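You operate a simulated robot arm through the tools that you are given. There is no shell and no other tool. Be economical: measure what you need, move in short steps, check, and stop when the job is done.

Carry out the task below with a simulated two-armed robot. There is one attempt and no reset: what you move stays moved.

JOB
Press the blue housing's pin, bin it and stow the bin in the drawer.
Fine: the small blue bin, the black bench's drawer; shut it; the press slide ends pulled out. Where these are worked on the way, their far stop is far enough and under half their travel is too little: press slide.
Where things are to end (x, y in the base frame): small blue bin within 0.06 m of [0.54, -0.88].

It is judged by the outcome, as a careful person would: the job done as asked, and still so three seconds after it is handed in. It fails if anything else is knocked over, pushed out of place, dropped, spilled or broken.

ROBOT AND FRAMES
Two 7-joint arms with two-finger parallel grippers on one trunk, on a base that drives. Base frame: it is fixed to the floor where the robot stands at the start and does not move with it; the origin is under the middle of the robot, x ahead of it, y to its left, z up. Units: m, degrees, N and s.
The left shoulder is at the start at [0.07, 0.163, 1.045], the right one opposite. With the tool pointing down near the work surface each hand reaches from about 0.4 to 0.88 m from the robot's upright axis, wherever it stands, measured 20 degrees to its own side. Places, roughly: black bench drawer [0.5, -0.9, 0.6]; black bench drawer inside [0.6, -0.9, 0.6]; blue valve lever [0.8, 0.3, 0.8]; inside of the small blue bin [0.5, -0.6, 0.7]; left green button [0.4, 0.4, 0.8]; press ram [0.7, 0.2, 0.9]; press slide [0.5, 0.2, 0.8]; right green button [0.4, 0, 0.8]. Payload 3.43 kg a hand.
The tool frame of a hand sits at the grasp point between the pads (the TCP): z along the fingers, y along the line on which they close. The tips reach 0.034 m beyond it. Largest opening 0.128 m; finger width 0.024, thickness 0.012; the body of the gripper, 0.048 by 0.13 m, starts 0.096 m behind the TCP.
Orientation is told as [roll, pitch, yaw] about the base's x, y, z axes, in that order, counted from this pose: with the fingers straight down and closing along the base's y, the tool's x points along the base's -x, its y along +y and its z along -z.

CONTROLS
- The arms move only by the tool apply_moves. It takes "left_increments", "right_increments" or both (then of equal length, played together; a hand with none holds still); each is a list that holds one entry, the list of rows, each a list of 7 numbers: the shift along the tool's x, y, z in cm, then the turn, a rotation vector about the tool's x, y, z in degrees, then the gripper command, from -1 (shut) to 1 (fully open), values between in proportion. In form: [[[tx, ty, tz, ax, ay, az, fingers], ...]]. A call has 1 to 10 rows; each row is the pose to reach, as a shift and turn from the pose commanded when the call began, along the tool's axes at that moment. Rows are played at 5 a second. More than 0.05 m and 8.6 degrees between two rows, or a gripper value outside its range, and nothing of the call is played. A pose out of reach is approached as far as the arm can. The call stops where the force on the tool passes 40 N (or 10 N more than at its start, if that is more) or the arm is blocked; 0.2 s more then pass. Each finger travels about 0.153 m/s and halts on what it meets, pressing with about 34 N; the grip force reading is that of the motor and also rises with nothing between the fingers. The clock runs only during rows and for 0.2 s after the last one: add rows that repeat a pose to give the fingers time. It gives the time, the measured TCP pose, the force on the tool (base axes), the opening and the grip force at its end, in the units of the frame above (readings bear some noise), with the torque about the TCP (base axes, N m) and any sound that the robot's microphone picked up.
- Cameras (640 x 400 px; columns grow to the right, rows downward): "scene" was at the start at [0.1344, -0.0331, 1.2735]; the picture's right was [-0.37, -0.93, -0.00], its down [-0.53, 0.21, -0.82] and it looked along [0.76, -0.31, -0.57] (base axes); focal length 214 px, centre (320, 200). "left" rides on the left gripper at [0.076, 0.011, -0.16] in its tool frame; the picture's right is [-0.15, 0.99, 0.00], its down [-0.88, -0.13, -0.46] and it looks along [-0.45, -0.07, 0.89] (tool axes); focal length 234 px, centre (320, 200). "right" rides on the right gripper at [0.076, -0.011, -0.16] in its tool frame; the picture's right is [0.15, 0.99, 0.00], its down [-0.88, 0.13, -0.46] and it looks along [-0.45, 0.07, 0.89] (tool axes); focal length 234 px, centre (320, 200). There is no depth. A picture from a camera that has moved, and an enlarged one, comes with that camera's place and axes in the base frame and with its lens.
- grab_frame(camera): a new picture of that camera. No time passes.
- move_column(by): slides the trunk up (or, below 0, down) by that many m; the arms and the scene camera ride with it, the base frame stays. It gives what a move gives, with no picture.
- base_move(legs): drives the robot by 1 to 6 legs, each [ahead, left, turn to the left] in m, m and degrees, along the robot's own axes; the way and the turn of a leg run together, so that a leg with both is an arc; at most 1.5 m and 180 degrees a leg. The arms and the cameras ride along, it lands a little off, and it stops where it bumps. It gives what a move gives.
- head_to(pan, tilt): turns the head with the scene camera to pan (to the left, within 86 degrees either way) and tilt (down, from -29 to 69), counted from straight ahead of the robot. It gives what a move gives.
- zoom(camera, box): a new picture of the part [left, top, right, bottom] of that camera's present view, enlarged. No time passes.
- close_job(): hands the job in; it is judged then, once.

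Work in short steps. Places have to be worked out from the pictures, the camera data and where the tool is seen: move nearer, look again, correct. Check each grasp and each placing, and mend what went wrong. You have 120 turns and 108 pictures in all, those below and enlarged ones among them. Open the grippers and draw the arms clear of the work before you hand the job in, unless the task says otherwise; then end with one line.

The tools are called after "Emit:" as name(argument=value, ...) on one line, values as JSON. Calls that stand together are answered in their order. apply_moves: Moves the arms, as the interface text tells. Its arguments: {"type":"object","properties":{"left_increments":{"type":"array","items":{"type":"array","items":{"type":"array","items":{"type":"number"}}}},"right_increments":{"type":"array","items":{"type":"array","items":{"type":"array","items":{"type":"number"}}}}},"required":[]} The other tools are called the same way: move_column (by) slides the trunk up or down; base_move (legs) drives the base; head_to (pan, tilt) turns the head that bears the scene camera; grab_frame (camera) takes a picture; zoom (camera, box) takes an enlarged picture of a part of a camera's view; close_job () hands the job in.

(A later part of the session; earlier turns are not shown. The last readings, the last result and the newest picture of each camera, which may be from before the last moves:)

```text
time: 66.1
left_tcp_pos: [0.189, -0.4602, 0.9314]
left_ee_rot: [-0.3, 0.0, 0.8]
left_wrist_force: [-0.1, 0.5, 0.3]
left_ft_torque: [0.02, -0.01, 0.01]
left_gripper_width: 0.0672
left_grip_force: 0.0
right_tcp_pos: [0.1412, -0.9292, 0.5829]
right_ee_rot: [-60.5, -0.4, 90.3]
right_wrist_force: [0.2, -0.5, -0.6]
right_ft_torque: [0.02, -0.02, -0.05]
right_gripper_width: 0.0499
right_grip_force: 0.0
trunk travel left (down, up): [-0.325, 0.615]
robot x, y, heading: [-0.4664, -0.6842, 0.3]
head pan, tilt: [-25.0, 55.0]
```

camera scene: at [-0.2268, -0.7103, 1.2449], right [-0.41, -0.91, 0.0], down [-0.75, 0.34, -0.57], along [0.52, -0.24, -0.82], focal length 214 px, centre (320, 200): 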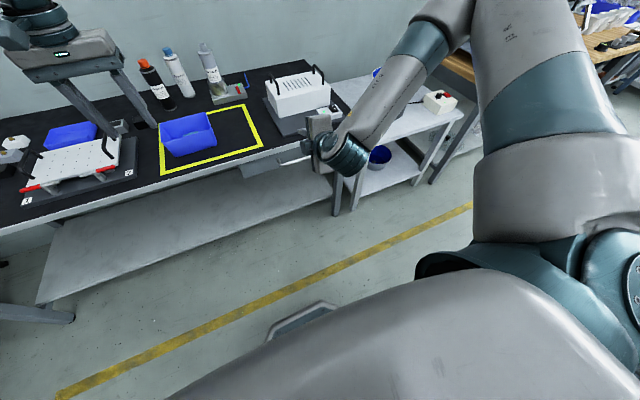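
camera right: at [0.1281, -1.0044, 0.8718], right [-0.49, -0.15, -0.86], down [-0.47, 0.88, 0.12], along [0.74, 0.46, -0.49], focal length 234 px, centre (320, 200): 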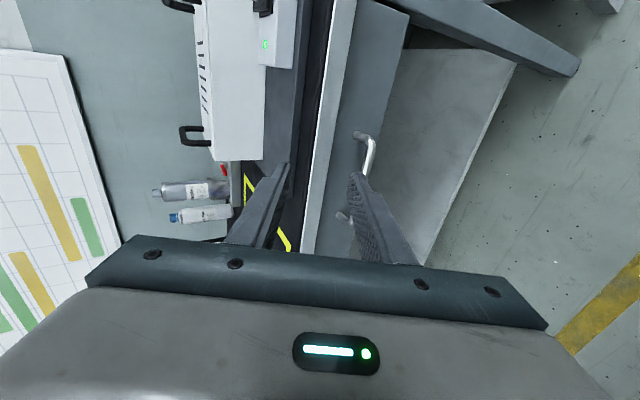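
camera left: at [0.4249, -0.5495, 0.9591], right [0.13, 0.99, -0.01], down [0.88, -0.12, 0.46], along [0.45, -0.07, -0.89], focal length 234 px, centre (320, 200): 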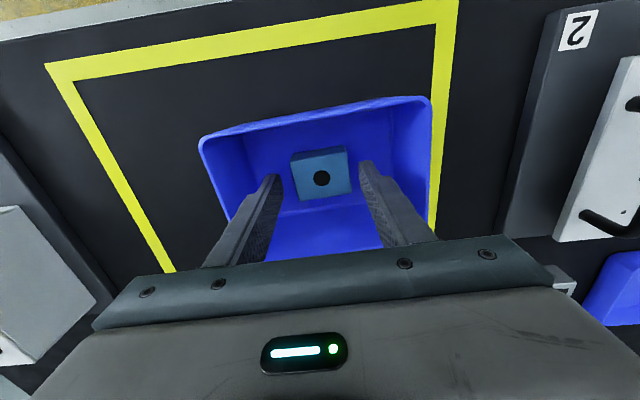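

Emit:
apply_moves(right_increments=[[[-1, -3.4, 0.8, 0, 0, 0, -0.22], [-2, -6.8, 1.6, 0, 0, 0, -0.22], [-3, -10.2, 2.5, 0, 0, 0, -0.22], [-4, -13.6, 3.4, 0, 0, 0, -0.22], [-5.1, -17.1, 4.2, 0, 0, 0, -0.22], [-5.1, -17.1, 4.2, 0, 0, 0, -0.22]]])

Emit:
grab_frame(camera="right")

Emit:
head_to(pan=-20, tilt=35)

Emit:
grab_frame(camera="scene")

```text
time: 67.5
left_tcp_pos: [0.1889, -0.4603, 0.9289]
left_ee_rot: [-0.4, 0.0, 0.8]
left_wrist_force: [0.2, 0.2, -0.2]
left_ft_torque: [-0.01, -0.02, -0.02]
left_gripper_width: 0.0672
left_grip_force: 0.0
right_tcp_pos: [0.2611, -0.8764, 0.713]
right_ee_rot: [-60.5, -0.2, 90.4]
right_wrist_force: [-0.3, 0.2, 0.4]
right_ft_torque: [-0.01, 0.02, 0.01]
right_gripper_width: 0.0498
right_grip_force: 0.0
trunk travel left (down, up): [-0.325, 0.615]
robot x, y, heading: [-0.4659, -0.6856, 0.1]
head pan, tilt: [-25.0, 55.0]
```

```text
46 pictures are left
camera right: at [0.1285, -0.9542, 0.8008], right [-0.49, -0.15, -0.86], down [-0.47, 0.88, 0.12], along [0.74, 0.46, -0.49], focal length 234 px, centre (320, 200)
```

right: 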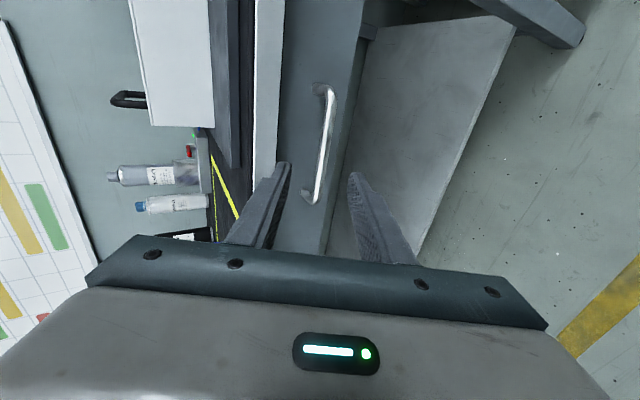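

```text
time: 68.3
left_tcp_pos: [0.1884, -0.4614, 0.9306]
left_ee_rot: [-0.4, -0.1, 0.8]
left_wrist_force: [-0.4, 0.2, 0.2]
left_ft_torque: [-0.02, 0.01, 0.0]
left_gripper_width: 0.0673
left_grip_force: 0.1
right_tcp_pos: [0.2616, -0.8775, 0.7113]
right_ee_rot: [-60.4, -0.3, 90.4]
right_wrist_force: [1.2, 0.5, 0.2]
right_ft_torque: [-0.01, -0.02, 0.0]
right_gripper_width: 0.0498
right_grip_force: 0.0
trunk travel left (down, up): [-0.325, 0.615]
robot x, y, heading: [-0.4608, -0.6824, 0.5]
head pan, tilt: [-20.0, 35.0]
```

```text
45 pictures are left
camera scene: at [-0.3288, -0.7109, 1.0731], right [-0.33, -0.94, 0.0], down [-0.54, 0.19, -0.82], along [0.77, -0.27, -0.57], focal length 214 px, centre (320, 200)
```

scene: 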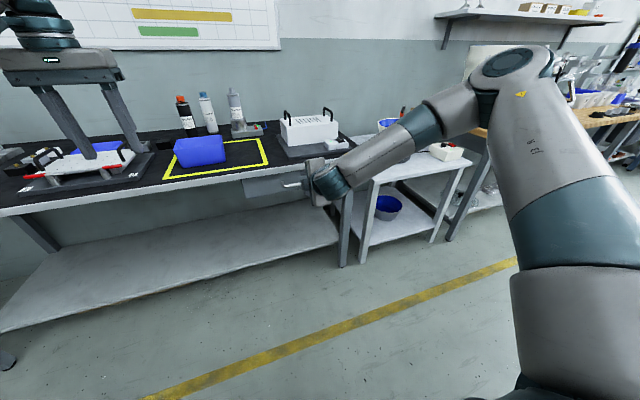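

Bar is centred between the fingers (offset ~2 mm). Advance 8 cm with a 36 mm opening, then close.

Emit:
apply_moves(right_increments=[[[0, 0.2, 3, 0, 0, 0, -0.44], [0, 0.2, 5.5, 0, 0, 0, -0.44], [0, 0.2, 7, 0, 0, 0, -0.44], [0, 0.2, 8, 0, 0, 0, -0.44], [0, 0.2, 8, 0, 0, 0, -1], [0, 0.2, 8, 0, 0, 0, -1]]])

Emit:
grab_frame(camera="right")

```text
time: 69.7
left_tcp_pos: [0.1868, -0.4622, 0.9307]
left_ee_rot: [-0.4, 0.0, 0.8]
left_wrist_force: [-0.3, 0.4, -0.5]
left_ft_torque: [0.06, -0.03, -0.01]
left_gripper_width: 0.0671
left_grip_force: 0.1
right_tcp_pos: [0.318, -0.8865, 0.6761]
right_ee_rot: [-60.1, -0.3, 90.6]
right_wrist_force: [-25.6, 3.7, -13.8]
right_ft_torque: [-0.41, 0.76, 0.41]
right_gripper_width: 0.0107
right_grip_force: 44.6
right hand out of reach, approached as far as the arm can: row 3, 4, 5, 6
trunk travel left (down, up): [-0.325, 0.615]
robot x, y, heading: [-0.4664, -0.6836, 0.7]
head pan, tilt: [-20.0, 35.0]
```

```text
44 pictures are left
camera right: at [0.186, -0.9649, 0.766], right [-0.49, -0.15, -0.86], down [-0.47, 0.87, 0.12], along [0.73, 0.46, -0.5], focal length 234 px, centre (320, 200)
```

right: 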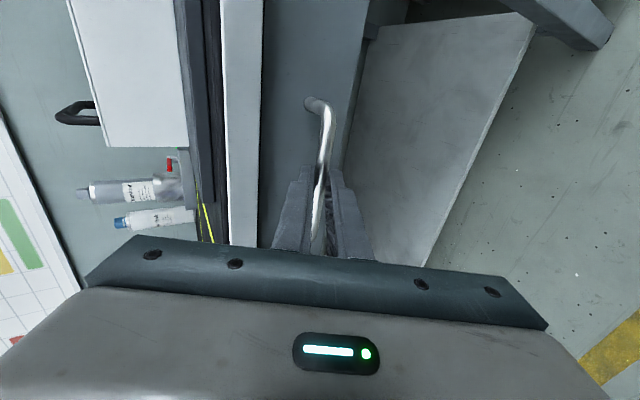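

The bar is only held by the fingertips (arm stretched out). I open, back off, and drive the base closer for a deeper grip.

Emit:
apply_moves(right_increments=[[[0, 0, 0, 0, 0, 0, -0.44], [0, 0, 0, 0, 0, 0, -0.44], [0, 0, -4, 0, 0, 0, -0.44], [0, 0, -8, 0, 0, 0, -0.44], [0, 0, -12, 0, 0, 0, -0.44], [0, 0, -15, 0, 0, 0, -0.44]]])

Emit:
base_move(legs=[[0.08, 0, 0]])

Emit:
grab_frame(camera="right")

```text
time: 71.1
left_tcp_pos: [0.1878, -0.4605, 0.9307]
left_ee_rot: [-0.3, -0.1, 0.8]
left_wrist_force: [0.6, -0.8, -0.1]
left_ft_torque: [-0.02, 0.02, -0.02]
left_gripper_width: 0.0669
left_grip_force: 0.1
right_tcp_pos: [0.1898, -0.8902, 0.7542]
right_ee_rot: [-60.5, -0.4, 90.4]
right_wrist_force: [0.4, -0.2, 0.2]
right_ft_torque: [-0.01, 0.01, -0.02]
right_gripper_width: 0.0356
right_grip_force: 0.0
trunk travel left (down, up): [-0.325, 0.615]
robot x, y, heading: [-0.4644, -0.6822, 0.5]
head pan, tilt: [-20.0, 35.0]
```

```text
time: 72.2
left_tcp_pos: [0.2694, -0.4605, 0.93]
left_ee_rot: [-0.3, 0.1, 0.8]
left_wrist_force: [-0.1, -0.6, -0.2]
left_ft_torque: [0.02, 0.03, 0.0]
left_gripper_width: 0.0671
left_grip_force: 0.1
right_tcp_pos: [0.2708, -0.8902, 0.7539]
right_ee_rot: [-60.5, -0.3, 90.4]
right_wrist_force: [0.3, 0.2, 0.4]
right_ft_torque: [-0.01, 0.01, 0.01]
right_gripper_width: 0.0359
right_grip_force: 0.0
trunk travel left (down, up): [-0.325, 0.615]
robot x, y, heading: [-0.3853, -0.6777, 0.3]
head pan, tilt: [-20.0, 35.0]
```

```text
43 pictures are left
camera right: at [0.1384, -0.9669, 0.8419], right [-0.49, -0.14, -0.86], down [-0.47, 0.88, 0.12], along [0.74, 0.46, -0.5], focal length 234 px, centre (320, 200)
```

right: 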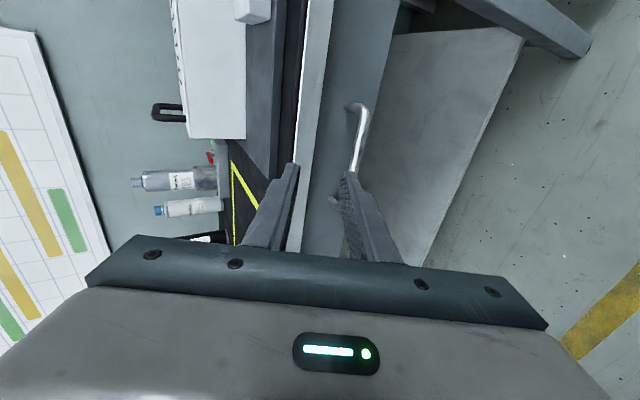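

Emit:
apply_moves(right_increments=[[[-0.5, 2.2, 1.5, 0, 0, 0, -0.44], [-1, 4.4, 3, 0, 0, 0, -0.44], [-1, 4.4, 5.5, 0, 0, 0, -0.44], [-1, 4.4, 5.5, 0, 0, 0, -0.44]]])

Emit:
grab_frame(camera="right")

```text
time: 73.2
left_tcp_pos: [0.269, -0.4606, 0.9304]
left_ee_rot: [-0.3, -0.1, 0.8]
left_wrist_force: [0.0, 0.0, 0.2]
left_ft_torque: [0.0, -0.01, 0.0]
left_gripper_width: 0.0673
left_grip_force: 0.0
right_tcp_pos: [0.2949, -0.879, 0.6894]
right_ee_rot: [-60.4, -0.3, 90.5]
right_wrist_force: [-0.1, 0.3, 0.9]
right_ft_torque: [-0.01, -0.05, -0.02]
right_gripper_width: 0.0355
right_grip_force: 0.0
trunk travel left (down, up): [-0.325, 0.615]
robot x, y, heading: [-0.3857, -0.6823, 0.3]
head pan, tilt: [-20.0, 35.0]
```

```text
42 pictures are left
camera right: at [0.163, -0.9565, 0.7769], right [-0.49, -0.15, -0.86], down [-0.47, 0.88, 0.12], along [0.74, 0.46, -0.49], focal length 234 px, centre (320, 200)
```

right: 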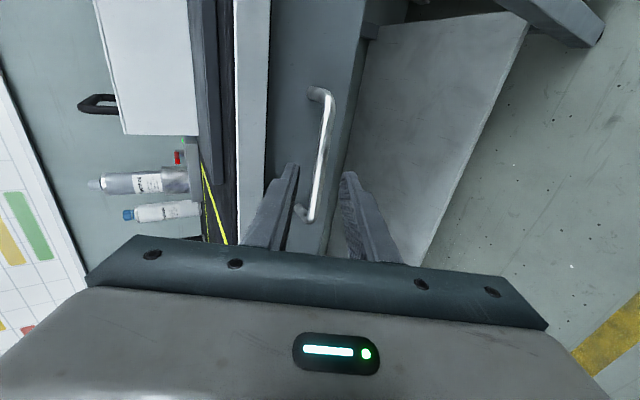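

Aligned and in reach; advance 4.1 cm and close.

Emit:
apply_moves(right_increments=[[[0, 0, 2, 0, 0, 0, -0.44], [0, 0, 4.1, 0, 0, 0, -0.44], [0, 0, 4.1, 0, 0, 0, -0.44], [0, 0, 4.1, 0, 0, 0, -1], [0, 0, 4.1, 0, 0, 0, -1]]])

Emit:
grab_frame(camera="right")

```text
time: 74.4
left_tcp_pos: [0.2679, -0.4602, 0.9304]
left_ee_rot: [-0.3, 0.1, 0.7]
left_wrist_force: [0.0, 0.9, -0.8]
left_ft_torque: [0.0, -0.01, 0.0]
left_gripper_width: 0.0671
left_grip_force: 0.0
right_tcp_pos: [0.3319, -0.8794, 0.6672]
right_ee_rot: [-60.4, -0.3, 90.3]
right_wrist_force: [0.0, -0.5, 1.0]
right_ft_torque: [-0.47, -0.02, 0.3]
right_gripper_width: 0.0118
right_grip_force: 46.0
trunk travel left (down, up): [-0.325, 0.615]
robot x, y, heading: [-0.386, -0.6804, 0.4]
head pan, tilt: [-20.0, 35.0]
```

```text
41 pictures are left
camera right: at [0.199, -0.9557, 0.7569], right [-0.49, -0.15, -0.86], down [-0.47, 0.88, 0.12], along [0.74, 0.46, -0.49], focal length 234 px, centre (320, 200)
```

right: 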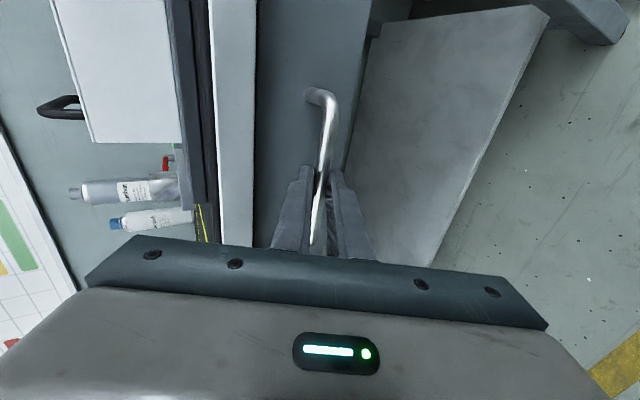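

The bar is firmly held. I pull the drawer open by backing the base 0.28 m.

Emit:
base_move(legs=[[-0.14, 0, 0], [-0.14, 0, 0]])

Emit:
head_to(pan=-15, tilt=30)

Emit:
grab_frame(camera="scene")

Emit:
grab_frame(camera="right")

```text
time: 76.4
left_tcp_pos: [0.0598, -0.453, 0.9317]
left_ee_rot: [-0.4, -0.1, 1.1]
left_wrist_force: [0.5, 0.7, -0.9]
left_ft_torque: [0.02, 0.06, 0.0]
left_gripper_width: 0.0672
left_grip_force: 0.1
right_tcp_pos: [0.1282, -0.8774, 0.6671]
right_ee_rot: [-60.5, 0.0, 90.2]
right_wrist_force: [2.1, -4.9, 19.6]
right_ft_torque: [0.11, -0.51, 0.97]
right_gripper_width: 0.0115
right_grip_force: 44.5
trunk travel left (down, up): [-0.325, 0.615]
robot x, y, heading: [-0.5891, -0.6815, 0.9]
head pan, tilt: [-20.0, 35.0]
stopped in leg 2: the robot was blocked; the commanded pose is now the measured one
```

```text
time: 77.1
left_tcp_pos: [0.0575, -0.4534, 0.9326]
left_ee_rot: [-0.4, -0.2, 1.3]
left_wrist_force: [0.1, 0.5, -0.6]
left_ft_torque: [0.01, -0.03, 0.01]
left_gripper_width: 0.0674
left_grip_force: 0.0
right_tcp_pos: [0.1247, -0.8784, 0.6681]
right_ee_rot: [-60.4, 0.0, 90.0]
right_wrist_force: [2.1, -6.6, 29.9]
right_ft_torque: [-0.25, -0.55, 0.29]
right_gripper_width: 0.0116
right_grip_force: 44.6
trunk travel left (down, up): [-0.325, 0.615]
robot x, y, heading: [-0.5917, -0.6792, 1.2]
head pan, tilt: [-15.0, 30.0]
```

```text
40 pictures are left
camera scene: at [-0.453, -0.7008, 1.0816], right [-0.24, -0.97, 0.0], down [-0.48, 0.12, -0.87], along [0.84, -0.21, -0.5], focal length 214 px, centre (320, 200)
```

scene: 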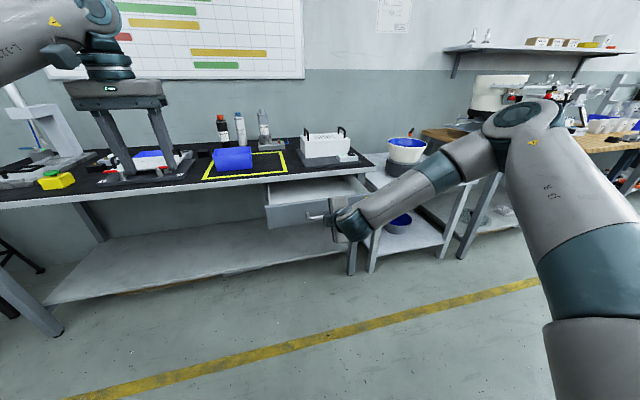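

```text
39 pictures are left
camera right: at [-0.0076, -0.9538, 0.7574], right [-0.49, -0.15, -0.86], down [-0.46, 0.88, 0.11], along [0.74, 0.45, -0.5], focal length 234 px, centre (320, 200)
```

right: 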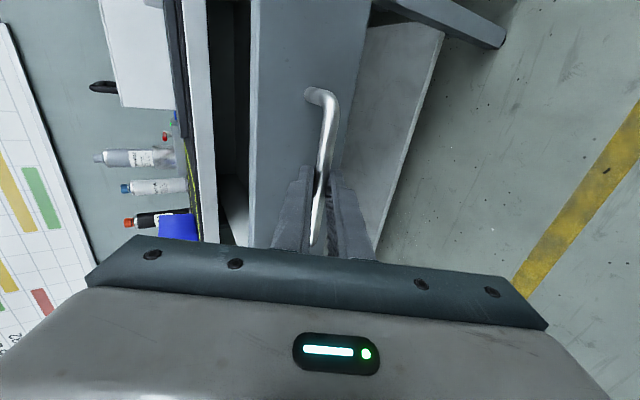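

The drawer opened 0.205 m to its stop. I release the handle, back the right hand off, and raise the trunk again.

Emit:
apply_moves(right_increments=[[[0, 0, 0, 0, 0, 0, -0.5], [0, 0, 0, 0, 0, 0, -0.4], [0, 0, -3, 0, 0, 0, -0.4], [0, 0, -6, 0, 0, 0, -0.4], [1, -3, -9, 0, 0, 0, -0.4], [2, -7, -10, 0, 0, 0, -0.4], [4, -11, -11, 0, 0, 0, -0.4], [4, -11, -11, 0, 0, 0, -0.4]]])

Emit:
move_column(by=0.2)

Emit:
grab_frame(camera="scene")

```text
time: 78.9
left_tcp_pos: [0.0611, -0.4522, 0.9311]
left_ee_rot: [-0.4, 0.0, 1.2]
left_wrist_force: [0.3, -0.4, -0.2]
left_ft_torque: [-0.03, 0.0, 0.0]
left_gripper_width: 0.0671
left_grip_force: 0.0
right_tcp_pos: [0.0879, -0.918, 0.8138]
right_ee_rot: [-59.8, 0.0, 90.1]
right_wrist_force: [0.0, -0.5, 0.2]
right_ft_torque: [-0.01, -0.03, -0.01]
right_gripper_width: 0.0384
right_grip_force: 0.0
trunk travel left (down, up): [-0.325, 0.615]
robot x, y, heading: [-0.5898, -0.6794, 0.9]
head pan, tilt: [-15.0, 30.0]
```

```text
time: 81.0
left_tcp_pos: [0.0614, -0.4542, 1.1318]
left_ee_rot: [-0.3, 0.0, 1.3]
left_wrist_force: [-0.3, -1.0, -1.4]
left_ft_torque: [-0.02, 0.0, 0.0]
left_gripper_width: 0.067
left_grip_force: 0.0
right_tcp_pos: [0.0857, -0.9174, 1.0128]
right_ee_rot: [-59.9, 0.1, 90.1]
right_wrist_force: [-0.5, -0.1, 0.4]
right_ft_torque: [0.02, 0.0, 0.0]
right_gripper_width: 0.0389
right_grip_force: 0.1
trunk travel left (down, up): [-0.525, 0.415]
robot x, y, heading: [-0.59, -0.6798, 0.9]
head pan, tilt: [-15.0, 30.0]
```

```text
38 pictures are left
camera scene: at [-0.4499, -0.701, 1.2809], right [-0.24, -0.97, 0.0], down [-0.49, 0.12, -0.87], along [0.84, -0.21, -0.5], focal length 214 px, centre (320, 200)
```

scene: 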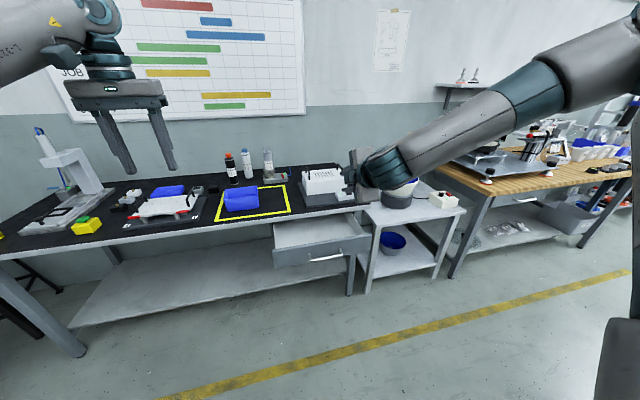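

The drawer is fully open. I drive forward 0.34 m so the left hand can reach the bin.

Emit:
base_move(legs=[[0.34, 0, -0.9]])

Emit:
apply_moves(left_increments=[[[-1.8, -0.8, 4, 0, 0, 0, -0.3], [-3.6, -1.6, 8, 0, 0, 0, -0.5], [-5.4, -2.4, 12, 0, 0, 0, -0.5], [-7.2, -3, 16, 0, 0, 0, -0.5], [-9, -3.6, 20, 0, 0, 0, -0.5], [-9, -3.6, 20, 0, 0, 0, -0.5]]])

Emit:
grab_frame(camera="left")

```text
time: 83.3
left_tcp_pos: [0.405, -0.4635, 1.1311]
left_ee_rot: [-0.3, -0.2, 0.2]
left_wrist_force: [-0.2, -1.2, -0.3]
left_ft_torque: [0.0, 0.03, -0.01]
left_gripper_width: 0.0673
left_grip_force: 0.0
right_tcp_pos: [0.4235, -0.9293, 1.0146]
right_ee_rot: [-59.9, 0.0, 89.0]
right_wrist_force: [-0.1, -0.4, 0.6]
right_ft_torque: [0.0, 0.01, 0.03]
right_gripper_width: 0.0384
right_grip_force: 0.0
trunk travel left (down, up): [-0.525, 0.415]
robot x, y, heading: [-0.2486, -0.6777, -0.3]
head pan, tilt: [-15.0, 30.0]
```

```text
time: 84.7
left_tcp_pos: [0.4953, -0.5009, 0.9331]
left_ee_rot: [-0.4, -0.1, 0.2]
left_wrist_force: [0.0, 0.5, 0.3]
left_ft_torque: [-0.01, -0.03, 0.0]
left_gripper_width: 0.0322
left_grip_force: 0.1
right_tcp_pos: [0.4205, -0.929, 1.014]
right_ee_rot: [-60.0, 0.0, 89.0]
right_wrist_force: [0.7, 0.3, 0.6]
right_ft_torque: [0.01, -0.01, -0.03]
right_gripper_width: 0.0382
right_grip_force: 0.0
trunk travel left (down, up): [-0.525, 0.415]
robot x, y, heading: [-0.2493, -0.6767, 0.0]
head pan, tilt: [-15.0, 30.0]
```

```text
37 pictures are left
camera left: at [0.4198, -0.489, 1.0908], right [0.14, 0.99, -0.01], down [0.88, -0.13, 0.46], along [0.45, -0.07, -0.89], focal length 234 px, centre (320, 200)
```

left: 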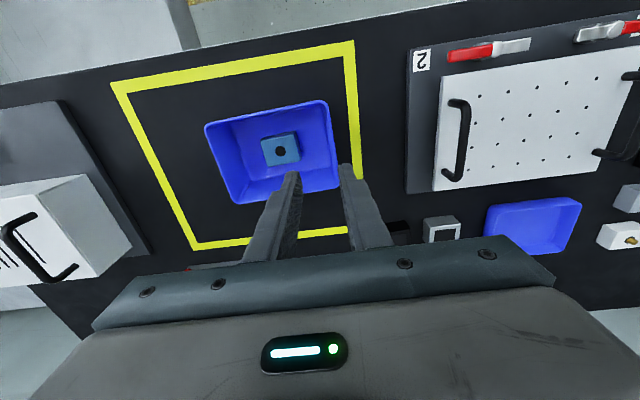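

Rim measured: x 0.442–0.551, y −0.630…−0.484. I'll pinch the middle of the +y wall; approach to z 0.85 first.

Emit:
apply_moves(left_increments=[[[0, 0.6, 3, 0, 0, 0, -0.45], [0, 1.2, 6, 0, 0, 0, -0.45], [0, 1.2, 8.2, 0, 0, 0, -0.45], [0, 1.2, 8.2, 0, 0, 0, -0.45]]])

Emit:
zoom(camera="left", box=[180, 60, 420, 260])

```text
time: 85.7
left_tcp_pos: [0.4953, -0.4894, 0.8505]
left_ee_rot: [-0.3, -0.2, 0.1]
left_wrist_force: [-0.5, 0.3, 0.0]
left_ft_torque: [0.0, -0.01, 0.01]
left_gripper_width: 0.0353
left_grip_force: 0.0
right_tcp_pos: [0.4229, -0.9295, 1.0137]
right_ee_rot: [-59.8, 0.0, 89.1]
right_wrist_force: [0.3, -0.6, 0.1]
right_ft_torque: [0.01, 0.0, -0.03]
right_gripper_width: 0.0384
right_grip_force: 0.1
trunk travel left (down, up): [-0.525, 0.415]
robot x, y, heading: [-0.2504, -0.6795, -0.2]
head pan, tilt: [-15.0, 30.0]
```

```text
2.00 times, centred on (300, 160) of left
camera zoom: at [0.4198, -0.4771, 1.0084], right [0.14, 0.99, -0.01], down [0.88, -0.13, 0.46], along [0.45, -0.07, -0.89], focal length 468 px, centre (360, 280)
```

zoom: 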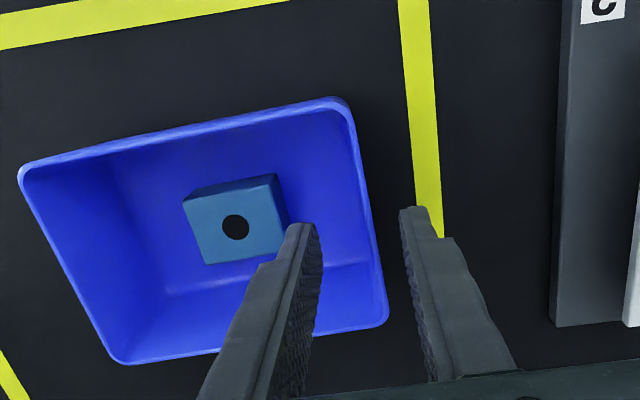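

The wall lies between the fingers. Descend 4.8 cm with a 3 mm shift and close.

Emit:
apply_moves(left_increments=[[[0, 0.3, 1.6, 0, 0, 0, -0.45], [0, 0.3, 3.2, 0, 0, 0, -0.45], [0, 0.3, 4.8, 0, 0, 0, -0.45], [0, 0.3, 4.8, 0, 0, 0, -0.45], [0, 0.3, 4.8, 0, 0, 0, -1], [0, 0.3, 4.8, 0, 0, 0, -1]]])

Emit:
zoom(camera="left", box=[180, 60, 420, 260])

```text
time: 87.1
left_tcp_pos: [0.4955, -0.4864, 0.8033]
left_ee_rot: [-0.4, -0.4, 0.2]
left_wrist_force: [4.2, 0.0, 9.0]
left_ft_torque: [-1.45, 0.17, 0.81]
left_gripper_width: 0.0041
left_grip_force: 33.9
right_tcp_pos: [0.4231, -0.9308, 1.0139]
right_ee_rot: [-59.9, -0.1, 89.0]
right_wrist_force: [-0.8, 0.7, -0.5]
right_ft_torque: [-0.03, 0.01, 0.01]
right_gripper_width: 0.0384
right_grip_force: 0.0
trunk travel left (down, up): [-0.525, 0.415]
robot x, y, heading: [-0.2498, -0.6781, -0.3]
head pan, tilt: [-15.0, 30.0]
```

```text
2.00 times, centred on (300, 160) of left
camera zoom: at [0.4206, -0.4749, 0.9616], right [0.14, 0.99, -0.01], down [0.88, -0.12, 0.46], along [0.46, -0.07, -0.89], focal length 468 px, centre (360, 280)
```

zoom: 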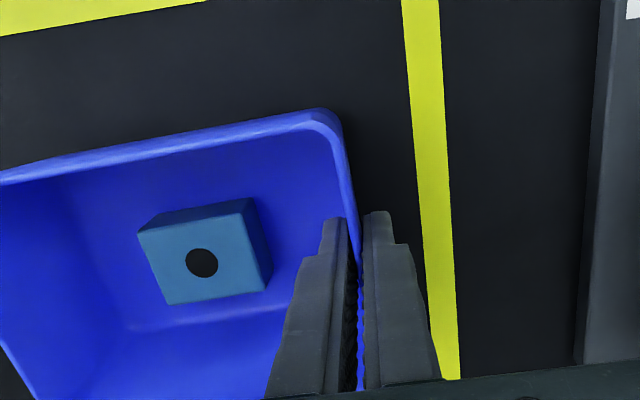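

Wall pinched (4 mm). Lift slowly and check that the bin hangs level.

Emit:
apply_moves(left_increments=[[[0, 0, -1, 0, 0, 0, -1], [0, 0, -2.5, 0, 0, 0, -1], [0, 0, -4, 0, 0, 0, -1], [0, 0, -6, 0, 0, 0, -1], [0, 0, -6, 0, 0, 0, -1]]])

Emit:
grab_frame(camera="left")

Emit:
head_to(pan=0, tilt=40)

Emit:
grab_frame(camera="scene")

```text
time: 88.3
left_tcp_pos: [0.4963, -0.4869, 0.8623]
left_ee_rot: [-0.3, 0.0, 0.1]
left_wrist_force: [-0.4, 0.2, -2.7]
left_ft_torque: [0.19, -0.02, -0.04]
left_gripper_width: 0.0028
left_grip_force: 34.2
right_tcp_pos: [0.4229, -0.9285, 1.0136]
right_ee_rot: [-59.9, 0.1, 89.1]
right_wrist_force: [0.1, 0.4, 0.6]
right_ft_torque: [-0.02, -0.03, 0.01]
right_gripper_width: 0.0384
right_grip_force: 0.0
trunk travel left (down, up): [-0.525, 0.415]
robot x, y, heading: [-0.248, -0.6785, 0.1]
head pan, tilt: [-15.0, 30.0]
```

```text
34 pictures are left
camera left: at [0.4208, -0.4749, 1.0205], right [0.15, 0.99, -0.01], down [0.88, -0.13, 0.46], along [0.45, -0.07, -0.89], focal length 234 px, centre (320, 200)
```

left: 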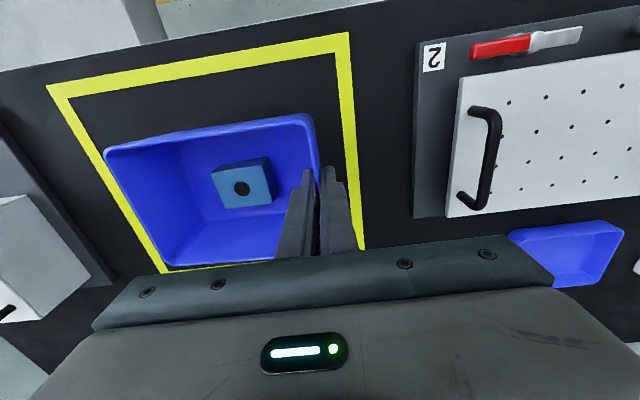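

```text
time: 89.0
left_tcp_pos: [0.4958, -0.4862, 0.8622]
left_ee_rot: [-0.3, -0.2, 0.2]
left_wrist_force: [0.5, -0.4, -2.6]
left_ft_torque: [0.18, -0.01, -0.03]
left_gripper_width: 0.0026
left_grip_force: 34.2
right_tcp_pos: [0.4228, -0.9291, 1.0137]
right_ee_rot: [-59.9, 0.0, 89.0]
right_wrist_force: [0.4, 0.6, 0.0]
right_ft_torque: [0.0, -0.01, 0.0]
right_gripper_width: 0.0383
right_grip_force: 0.0
trunk travel left (down, up): [-0.525, 0.415]
robot x, y, heading: [-0.2515, -0.6774, -0.2]
head pan, tilt: [0.0, 40.0]
```

```text
33 pictures are left
camera scene: at [-0.1121, -0.6779, 1.2656], right [0.0, -1.0, 0.0], down [-0.64, 0.0, -0.77], along [0.77, 0.0, -0.64], focal length 214 px, centre (320, 200)
```

scene: 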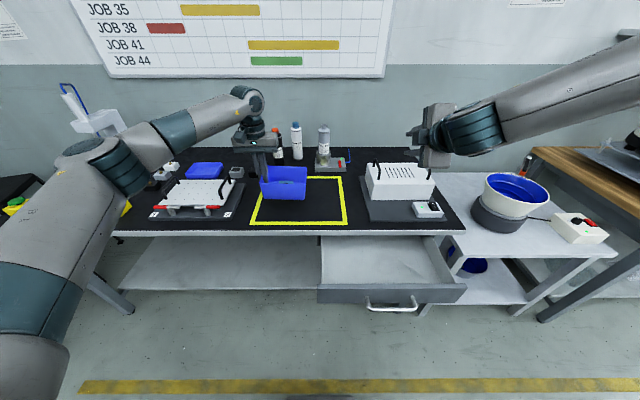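

Bin lifted with the housing inside. I check its tilt and the drawer's interior.

Emit:
zoom(camera="scene", box=[220, 110, 360, 220])

Emit:
zoom(camera="scene", box=[300, 180, 480, 320])

```text
3.64 times, centred on (290, 165) of scene
camera zoom: at [-0.1121, -0.6779, 1.2656], right [0.0, -1.0, 0.0], down [-0.64, 0.0, -0.77], along [0.77, 0.0, -0.64], focal length 780 px, centre (429, 327)
```

zoom: 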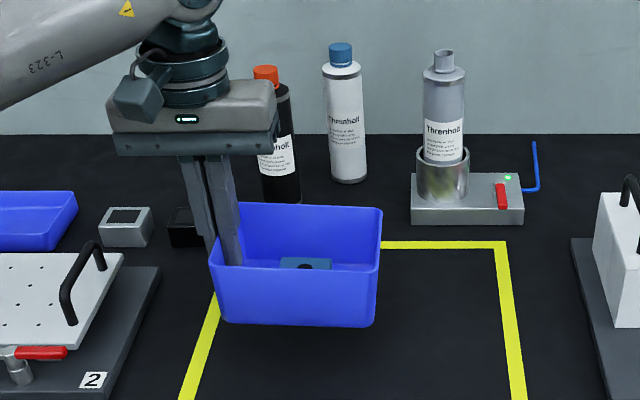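

```text
2.86 times, centred on (390, 250) of scene
camera zoom: at [-0.1121, -0.6779, 1.2656], right [0.0, -1.0, 0.0], down [-0.64, 0.0, -0.77], along [0.77, 0.0, -0.64], focal length 613 px, centre (120, 57)
```

zoom: 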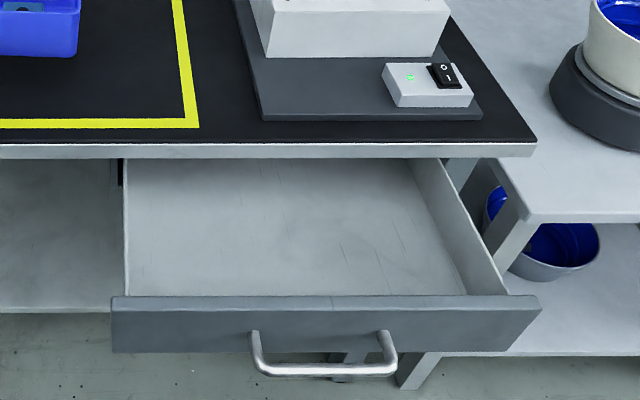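

The bin hangs nearly level; the drawer is empty with floor ≈0.625 and opening between x≈0.20 and the bench edge 0.362. I bring the bin back in front of the bench (x≈0.285) and withdraw the right hand.

Emit:
apply_moves(left_increments=[[[3.5, 0, -2, 0, 0, 0, -1], [7, 0, -3, 0, 0, 0, -1], [10.5, 0, -3, 0, 0, 0, -1], [14, 0, -3, 0, 0, 0, -1], [17.5, 0, -3, 0, 0, 0, -1], [21, 0, -3, 0, 0, 0, -1], [21, 0, -3, 0, 0, 0, -1]]], right_increments=[[[0, 0, -3.5, 0, 0, 0, -0.4], [0, 0, -7, 0, 0, 0, -0.4], [0, 1, -10.5, 0, 0, 0, -0.4], [0, 2, -14, 0, 0, 0, -0.4], [0, 3, -17, 0, 0, 0, -0.4], [0, 3, -17, 0, 0, 0, -0.4], [0, 3, -17, 0, 0, 0, -0.4]]])

Emit:
base_move(legs=[[0, -0.28, 0]])

Emit:
grab_frame(camera="left")

Emit:
grab_frame(camera="scene")

```text
time: 90.7
left_tcp_pos: [0.2848, -0.4868, 0.8924]
left_ee_rot: [-0.4, -0.2, 0.0]
left_wrist_force: [-1.0, -0.3, -2.1]
left_ft_torque: [0.17, 0.02, 0.0]
left_gripper_width: 0.0027
left_grip_force: 34.0
right_tcp_pos: [0.2875, -0.9281, 1.0915]
right_ee_rot: [-59.8, 0.0, 89.1]
right_wrist_force: [0.9, 0.8, -0.1]
right_ft_torque: [-0.01, 0.01, 0.01]
right_gripper_width: 0.0384
right_grip_force: 0.0
right hand out of reach, approached as far as the arm can: row 4, 5, 6, 7
trunk travel left (down, up): [-0.525, 0.415]
robot x, y, heading: [-0.2483, -0.6797, -0.4]
head pan, tilt: [0.0, 40.0]
```

```text
time: 92.6
left_tcp_pos: [0.2845, -0.7676, 0.8919]
left_ee_rot: [-0.2, -0.2, 0.1]
left_wrist_force: [-0.1, -0.2, -2.2]
left_ft_torque: [0.12, -0.01, -0.02]
left_gripper_width: 0.0025
left_grip_force: 34.1
right_tcp_pos: [0.2872, -1.2091, 1.0922]
right_ee_rot: [-59.8, 0.0, 88.9]
right_wrist_force: [-0.5, -0.2, -0.3]
right_ft_torque: [0.05, 0.01, 0.07]
right_gripper_width: 0.0387
right_grip_force: 0.0
trunk travel left (down, up): [-0.525, 0.415]
robot x, y, heading: [-0.25, -0.9589, -0.1]
head pan, tilt: [0.0, 40.0]
```

```text
30 pictures are left
camera left: at [0.2096, -0.7562, 1.0503], right [0.15, 0.99, -0.01], down [0.88, -0.13, 0.46], along [0.45, -0.07, -0.89], focal length 234 px, centre (320, 200)
```

left: 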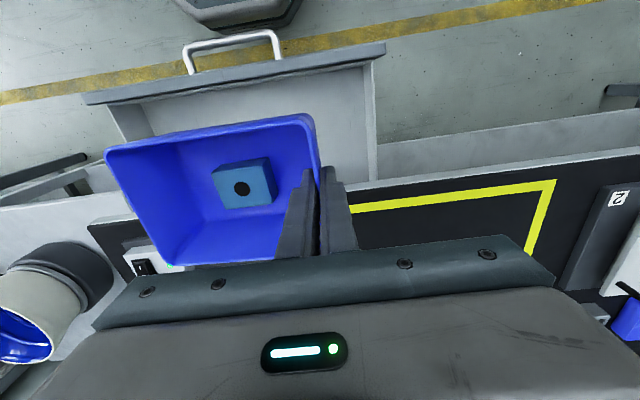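

```text
29 pictures are left
camera scene: at [-0.113, -0.9593, 1.2656], right [0.0, -1.0, 0.0], down [-0.64, 0.0, -0.77], along [0.77, 0.0, -0.64], focal length 214 px, centre (320, 200)
```

scene: 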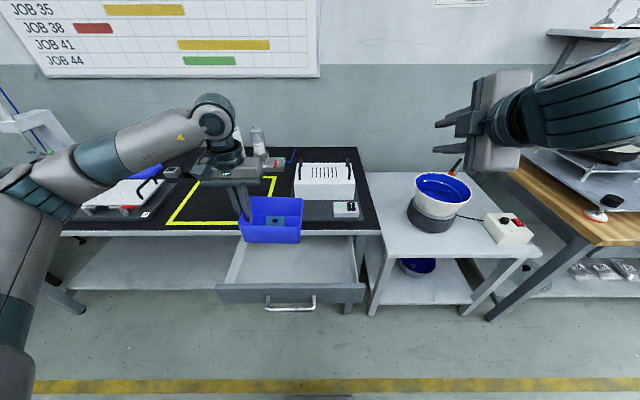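

Bin hangs over the drawer. I shift it 4 cm right to y≈-0.88 and lower the trunk 0.14 m.

Emit:
apply_moves(left_increments=[[[0, -2, 0, 0, 0, 0, -1], [0.2, -4, 0, 0, 0, 0, -1], [0.2, -4, 0, 0, 0, 0, -1]]])

Emit:
move_column(by=-0.13)

Emit:
grab_frame(camera="left")

Emit:
zoom(camera="scene", box=[190, 130, 390, 290])

```text
time: 93.4
left_tcp_pos: [0.2812, -0.8062, 0.8924]
left_ee_rot: [-0.4, -0.1, 0.1]
left_wrist_force: [0.4, -0.2, -2.4]
left_ft_torque: [0.21, -0.01, 0.03]
left_gripper_width: 0.0028
left_grip_force: 34.1
right_tcp_pos: [0.2881, -1.2082, 1.0922]
right_ee_rot: [-59.8, 0.0, 89.1]
right_wrist_force: [-0.2, -0.3, 0.1]
right_ft_torque: [-0.01, -0.01, -0.01]
right_gripper_width: 0.0384
right_grip_force: 0.0
trunk travel left (down, up): [-0.525, 0.415]
robot x, y, heading: [-0.2524, -0.954, -0.2]
head pan, tilt: [0.0, 40.0]
```

```text
time: 95.0
left_tcp_pos: [0.2823, -0.8084, 0.7625]
left_ee_rot: [-0.5, -0.3, 0.2]
left_wrist_force: [-0.3, 0.5, -3.0]
left_ft_torque: [0.14, -0.03, 0.0]
left_gripper_width: 0.0026
left_grip_force: 33.7
right_tcp_pos: [0.2865, -1.209, 0.9615]
right_ee_rot: [-59.7, 0.0, 88.9]
right_wrist_force: [-0.1, -0.6, -0.3]
right_ft_torque: [0.0, 0.01, 0.02]
right_gripper_width: 0.0384
right_grip_force: 0.1
trunk travel left (down, up): [-0.395, 0.545]
robot x, y, heading: [-0.2474, -0.9557, -0.2]
head pan, tilt: [0.0, 40.0]
```

```text
28 pictures are left
camera left: at [0.2071, -0.796, 0.9209], right [0.15, 0.99, -0.01], down [0.88, -0.13, 0.46], along [0.45, -0.07, -0.89], focal length 234 px, centre (320, 200)
```

left: 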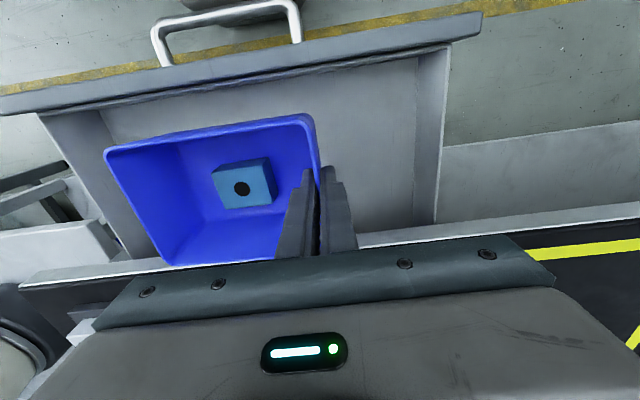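

```text
2.50 times, centred on (290, 210) of scene
camera zoom: at [-0.1133, -0.9588, 1.1357], right [0.0, -1.0, 0.0], down [-0.64, 0.0, -0.77], along [0.77, 0.0, -0.64], focal length 536 px, centre (395, 175)
```

zoom: 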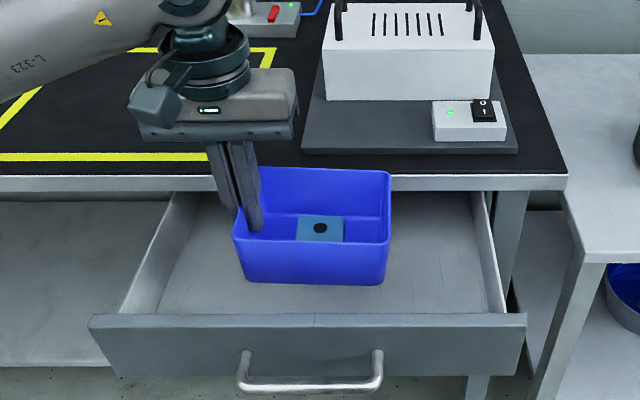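

Clear on all sides. Lower the arm gently until the bin meets the drawer floor.

Emit:
apply_moves(left_increments=[[[0, 0, 1.5, 0, 0, 0, -1], [0, 0, 3, 0, 0, 0, -1], [0, 0, 4.5, 0, 0, 0, -1], [0, 0, 5.5, 0, 0, 0, -1], [0, 0, 6.2, 0, 0, 0, -1], [0, 0, 6.7, 0, 0, 0, -1]]])

Emit:
grab_frame(camera="left")

Emit:
zoom(camera="scene", box=[190, 130, 390, 290])

```text
time: 96.4
left_tcp_pos: [0.2827, -0.8067, 0.695]
left_ee_rot: [-0.3, -0.1, 0.1]
left_wrist_force: [0.0, 0.0, -2.7]
left_ft_torque: [0.17, 0.0, 0.02]
left_gripper_width: 0.0028
left_grip_force: 33.9
right_tcp_pos: [0.288, -1.2088, 0.9613]
right_ee_rot: [-59.8, 0.0, 88.9]
right_wrist_force: [-0.2, 0.0, 0.5]
right_ft_torque: [0.0, -0.02, -0.01]
right_gripper_width: 0.0383
right_grip_force: 0.0
trunk travel left (down, up): [-0.395, 0.545]
robot x, y, heading: [-0.2478, -0.9587, 0.0]
head pan, tilt: [0.0, 40.0]
```

```text
26 pictures are left
camera left: at [0.2079, -0.7967, 0.8538], right [0.15, 0.99, -0.01], down [0.88, -0.13, 0.46], along [0.45, -0.07, -0.89], focal length 234 px, centre (320, 200)
```

left: 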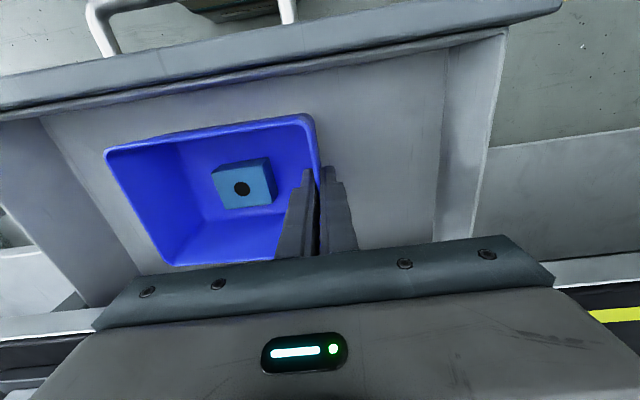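

```text
2.50 times, centred on (290, 210) of scene
camera zoom: at [-0.113, -0.9588, 1.1356], right [0.0, -1.0, 0.0], down [-0.64, 0.0, -0.77], along [0.77, 0.0, -0.64], focal length 536 px, centre (395, 175)
```

zoom: 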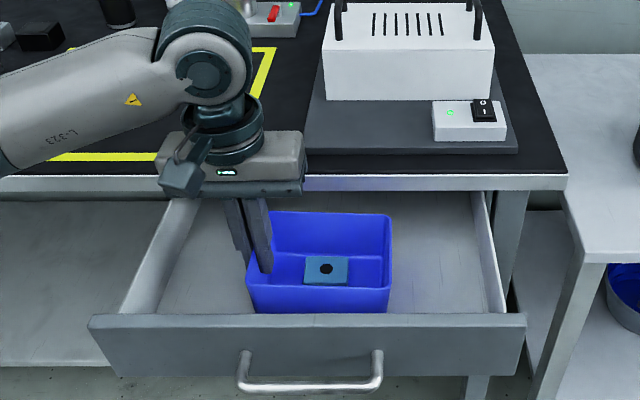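

No contact yet; continue down in small steps.

Emit:
apply_moves(left_increments=[[[0, 0, 0.5, 0, 0, 0, -1], [0, 0, 1, 0, 0, 0, -1], [0, 0, 1.4, 0, 0, 0, -1], [0, 0, 1.8, 0, 0, 0, -1]]])

```text
time: 97.4
left_tcp_pos: [0.2829, -0.8086, 0.681]
left_ee_rot: [-0.4, -0.5, 0.1]
left_wrist_force: [0.8, 5.6, 30.7]
left_ft_torque: [-1.53, -0.08, -0.02]
left_gripper_width: 0.0051
left_grip_force: 33.9
right_tcp_pos: [0.2843, -1.2089, 0.9632]
right_ee_rot: [-59.9, 0.1, 89.0]
right_wrist_force: [0.6, 0.1, 0.0]
right_ft_torque: [0.02, -0.01, 0.04]
right_gripper_width: 0.0381
right_grip_force: 0.1
trunk travel left (down, up): [-0.395, 0.545]
robot x, y, heading: [-0.2518, -0.9596, 0.0]
head pan, tilt: [0.0, 40.0]
```

On the floor (drawer floor ≈0.618). I ease up 3 mm and slide the bin 4.5 cm back under the bench edge.

Emit:
apply_moves(left_increments=[[[0, 0, -0.4, 0, 0, 0, -1], [-1.2, 0, -0.4, 0, 0, 0, -1], [-2.4, 0, -0.4, 0, 0, 0, -1], [-3.5, 0, -0.4, 0, 0, 0, -1], [-4.5, 0, -0.4, 0, 0, 0, -1], [-4.5, 0, -0.4, 0, 0, 0, -1]]])

Emit:
zoom(camera="scene", box=[190, 130, 390, 290])

Emit:
grab_frame(camera="left")

```text
time: 98.8
left_tcp_pos: [0.3266, -0.8097, 0.6824]
left_ee_rot: [-0.4, -0.2, 0.1]
left_wrist_force: [0.1, -2.9, 8.1]
left_ft_torque: [-1.55, -0.31, -0.14]
left_gripper_width: 0.0036
left_grip_force: 33.6
right_tcp_pos: [0.2869, -1.2091, 0.9626]
right_ee_rot: [-59.9, 0.0, 88.9]
right_wrist_force: [0.2, 1.2, 0.4]
right_ft_torque: [0.02, -0.01, -0.01]
right_gripper_width: 0.0383
right_grip_force: 0.0
trunk travel left (down, up): [-0.395, 0.545]
robot x, y, heading: [-0.2516, -0.96, -0.1]
head pan, tilt: [0.0, 40.0]
```

```text
2.50 times, centred on (290, 210) of scene
camera zoom: at [-0.114, -0.9592, 1.1357], right [0.0, -1.0, 0.0], down [-0.64, 0.0, -0.77], along [0.77, 0.0, -0.64], focal length 536 px, centre (395, 175)
```

zoom: 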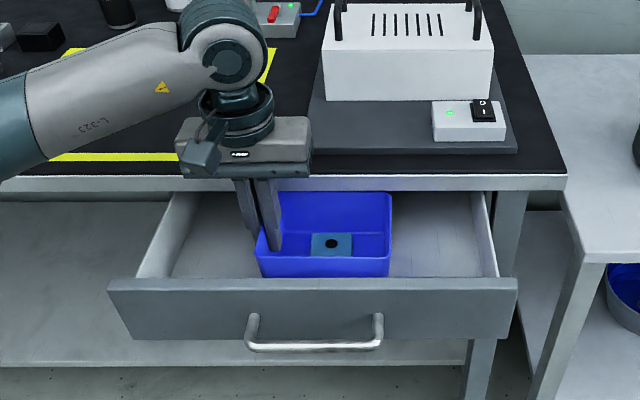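

```text
23 pictures are left
camera left: at [0.2518, -0.7969, 0.8405], right [0.15, 0.99, -0.01], down [0.88, -0.13, 0.46], along [0.45, -0.07, -0.89], focal length 234 px, centre (320, 200)
```

left: 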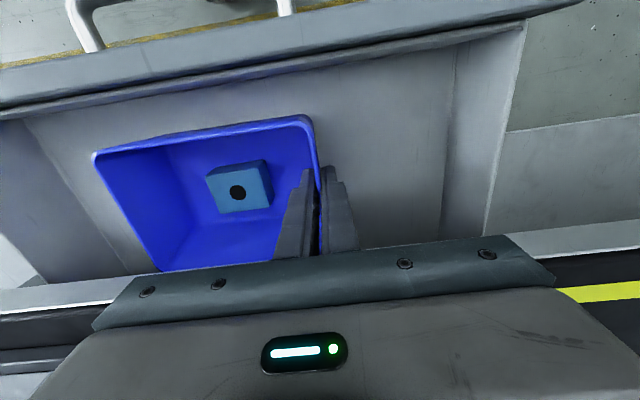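

The bin's friction dragged the drawer shut with it. I pull both back to the stop, lift the bin just off the floor (rim still below the bench), move it back, and set it down.

Emit:
apply_moves(left_increments=[[[1.5, 0, 0, 0, 0, 0, -1], [3, 0, 0, 0, 0, 0, -1], [4.5, 0, 0, 0, 0, 0, -1], [4.5, 0, -1.2, 0, 0, 0, -1], [4.5, 0, -1.2, 0, 0, 0, -1], [3, 0, -1.2, 0, 0, 0, -1], [1.5, 0, -1.2, 0, 0, 0, -1], [0, 0, -1.2, 0, 0, 0, -1], [0, 0, -1.2, 0, 0, 0, -1]]])

Emit:
zoom(camera="scene", box=[190, 130, 390, 290])

```text
time: 100.8
left_tcp_pos: [0.3281, -0.8091, 0.6931]
left_ee_rot: [-0.4, -0.2, 0.0]
left_wrist_force: [-0.7, -1.1, -2.7]
left_ft_torque: [0.2, 0.0, -0.02]
left_gripper_width: 0.0027
left_grip_force: 33.8
right_tcp_pos: [0.2872, -1.2086, 0.9618]
right_ee_rot: [-59.8, 0.0, 88.9]
right_wrist_force: [-0.2, 1.0, 0.4]
right_ft_torque: [0.0, 0.02, -0.01]
right_gripper_width: 0.0385
right_grip_force: 0.1
trunk travel left (down, up): [-0.395, 0.545]
robot x, y, heading: [-0.2526, -0.9614, -0.0]
head pan, tilt: [0.0, 40.0]
```

```text
2.50 times, centred on (290, 210) of scene
camera zoom: at [-0.1132, -0.9588, 1.1356], right [0.0, -1.0, 0.0], down [-0.64, 0.0, -0.77], along [0.77, 0.0, -0.64], focal length 536 px, centre (395, 175)
```

zoom: 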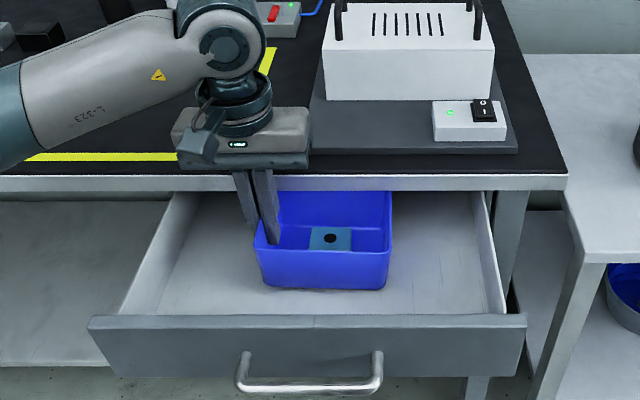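

The drawer is fully open again and the bin hangs at x≈0.328. Lower it, release, and raise the hand.

Emit:
apply_moves(left_increments=[[[0, 0, 0.6, 0, 0, 0, -1], [0, 0, 1.1, 0, 0, 0, -1], [0, 0, 1.1, 0, 0, 0, -0.8], [0, 0, 1.1, 0, 0, 0, -0.65], [0, 0, 1.1, 0, 0, 0, -0.65], [0, 0, -2, 0, 0, 0, -0.65], [0, 0, -6, 0, 0, 0, -0.65], [0, 0, -10.5, 0, 0, 0, -0.65], [0, 0, -15, 0, 0, 0, -0.65], [0, 0, -15, 0, 0, 0, -0.65]]])

Emit:
zoom(camera="scene", box=[190, 130, 390, 290])

Emit:
grab_frame(camera="left")

```text
time: 103.0
left_tcp_pos: [0.3274, -0.8074, 0.8436]
left_ee_rot: [-0.4, -0.1, 0.1]
left_wrist_force: [-0.4, -0.2, 0.2]
left_ft_torque: [-0.02, 0.0, 0.03]
left_gripper_width: 0.0225
left_grip_force: 0.0
right_tcp_pos: [0.2871, -1.208, 0.9609]
right_ee_rot: [-59.8, -0.1, 88.9]
right_wrist_force: [0.4, 0.0, 0.3]
right_ft_torque: [0.0, 0.02, -0.02]
right_gripper_width: 0.0383
right_grip_force: 0.1
trunk travel left (down, up): [-0.395, 0.545]
robot x, y, heading: [-0.2489, -0.9595, -0.3]
head pan, tilt: [0.0, 40.0]
```

```text
2.50 times, centred on (290, 210) of scene
camera zoom: at [-0.113, -0.9587, 1.1356], right [0.0, -1.0, 0.0], down [-0.64, 0.0, -0.77], along [0.77, 0.0, -0.64], focal length 536 px, centre (395, 175)
```

zoom: 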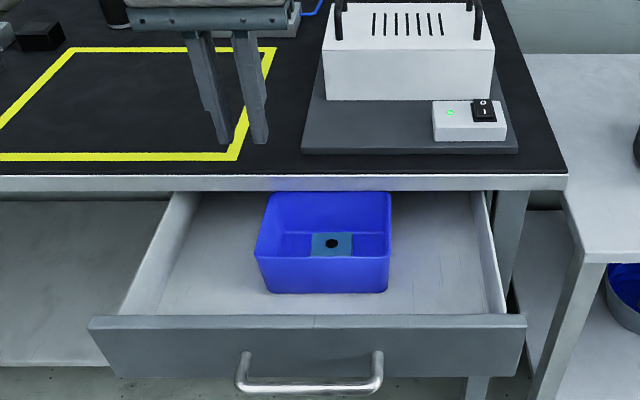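

```text
20 pictures are left
camera left: at [0.2517, -0.7951, 1.0018], right [0.14, 0.99, -0.01], down [0.88, -0.13, 0.46], along [0.45, -0.07, -0.89], focal length 234 px, centre (320, 200)
```

left: 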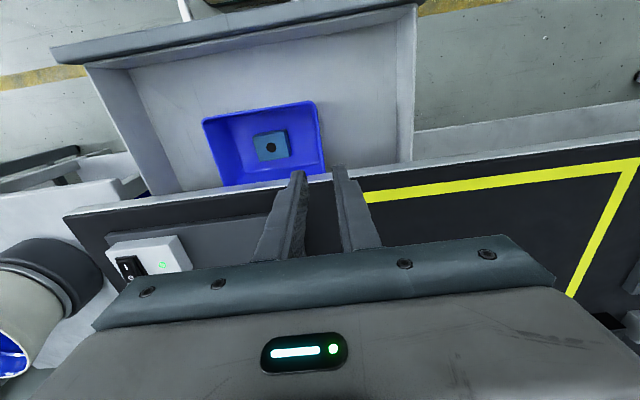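

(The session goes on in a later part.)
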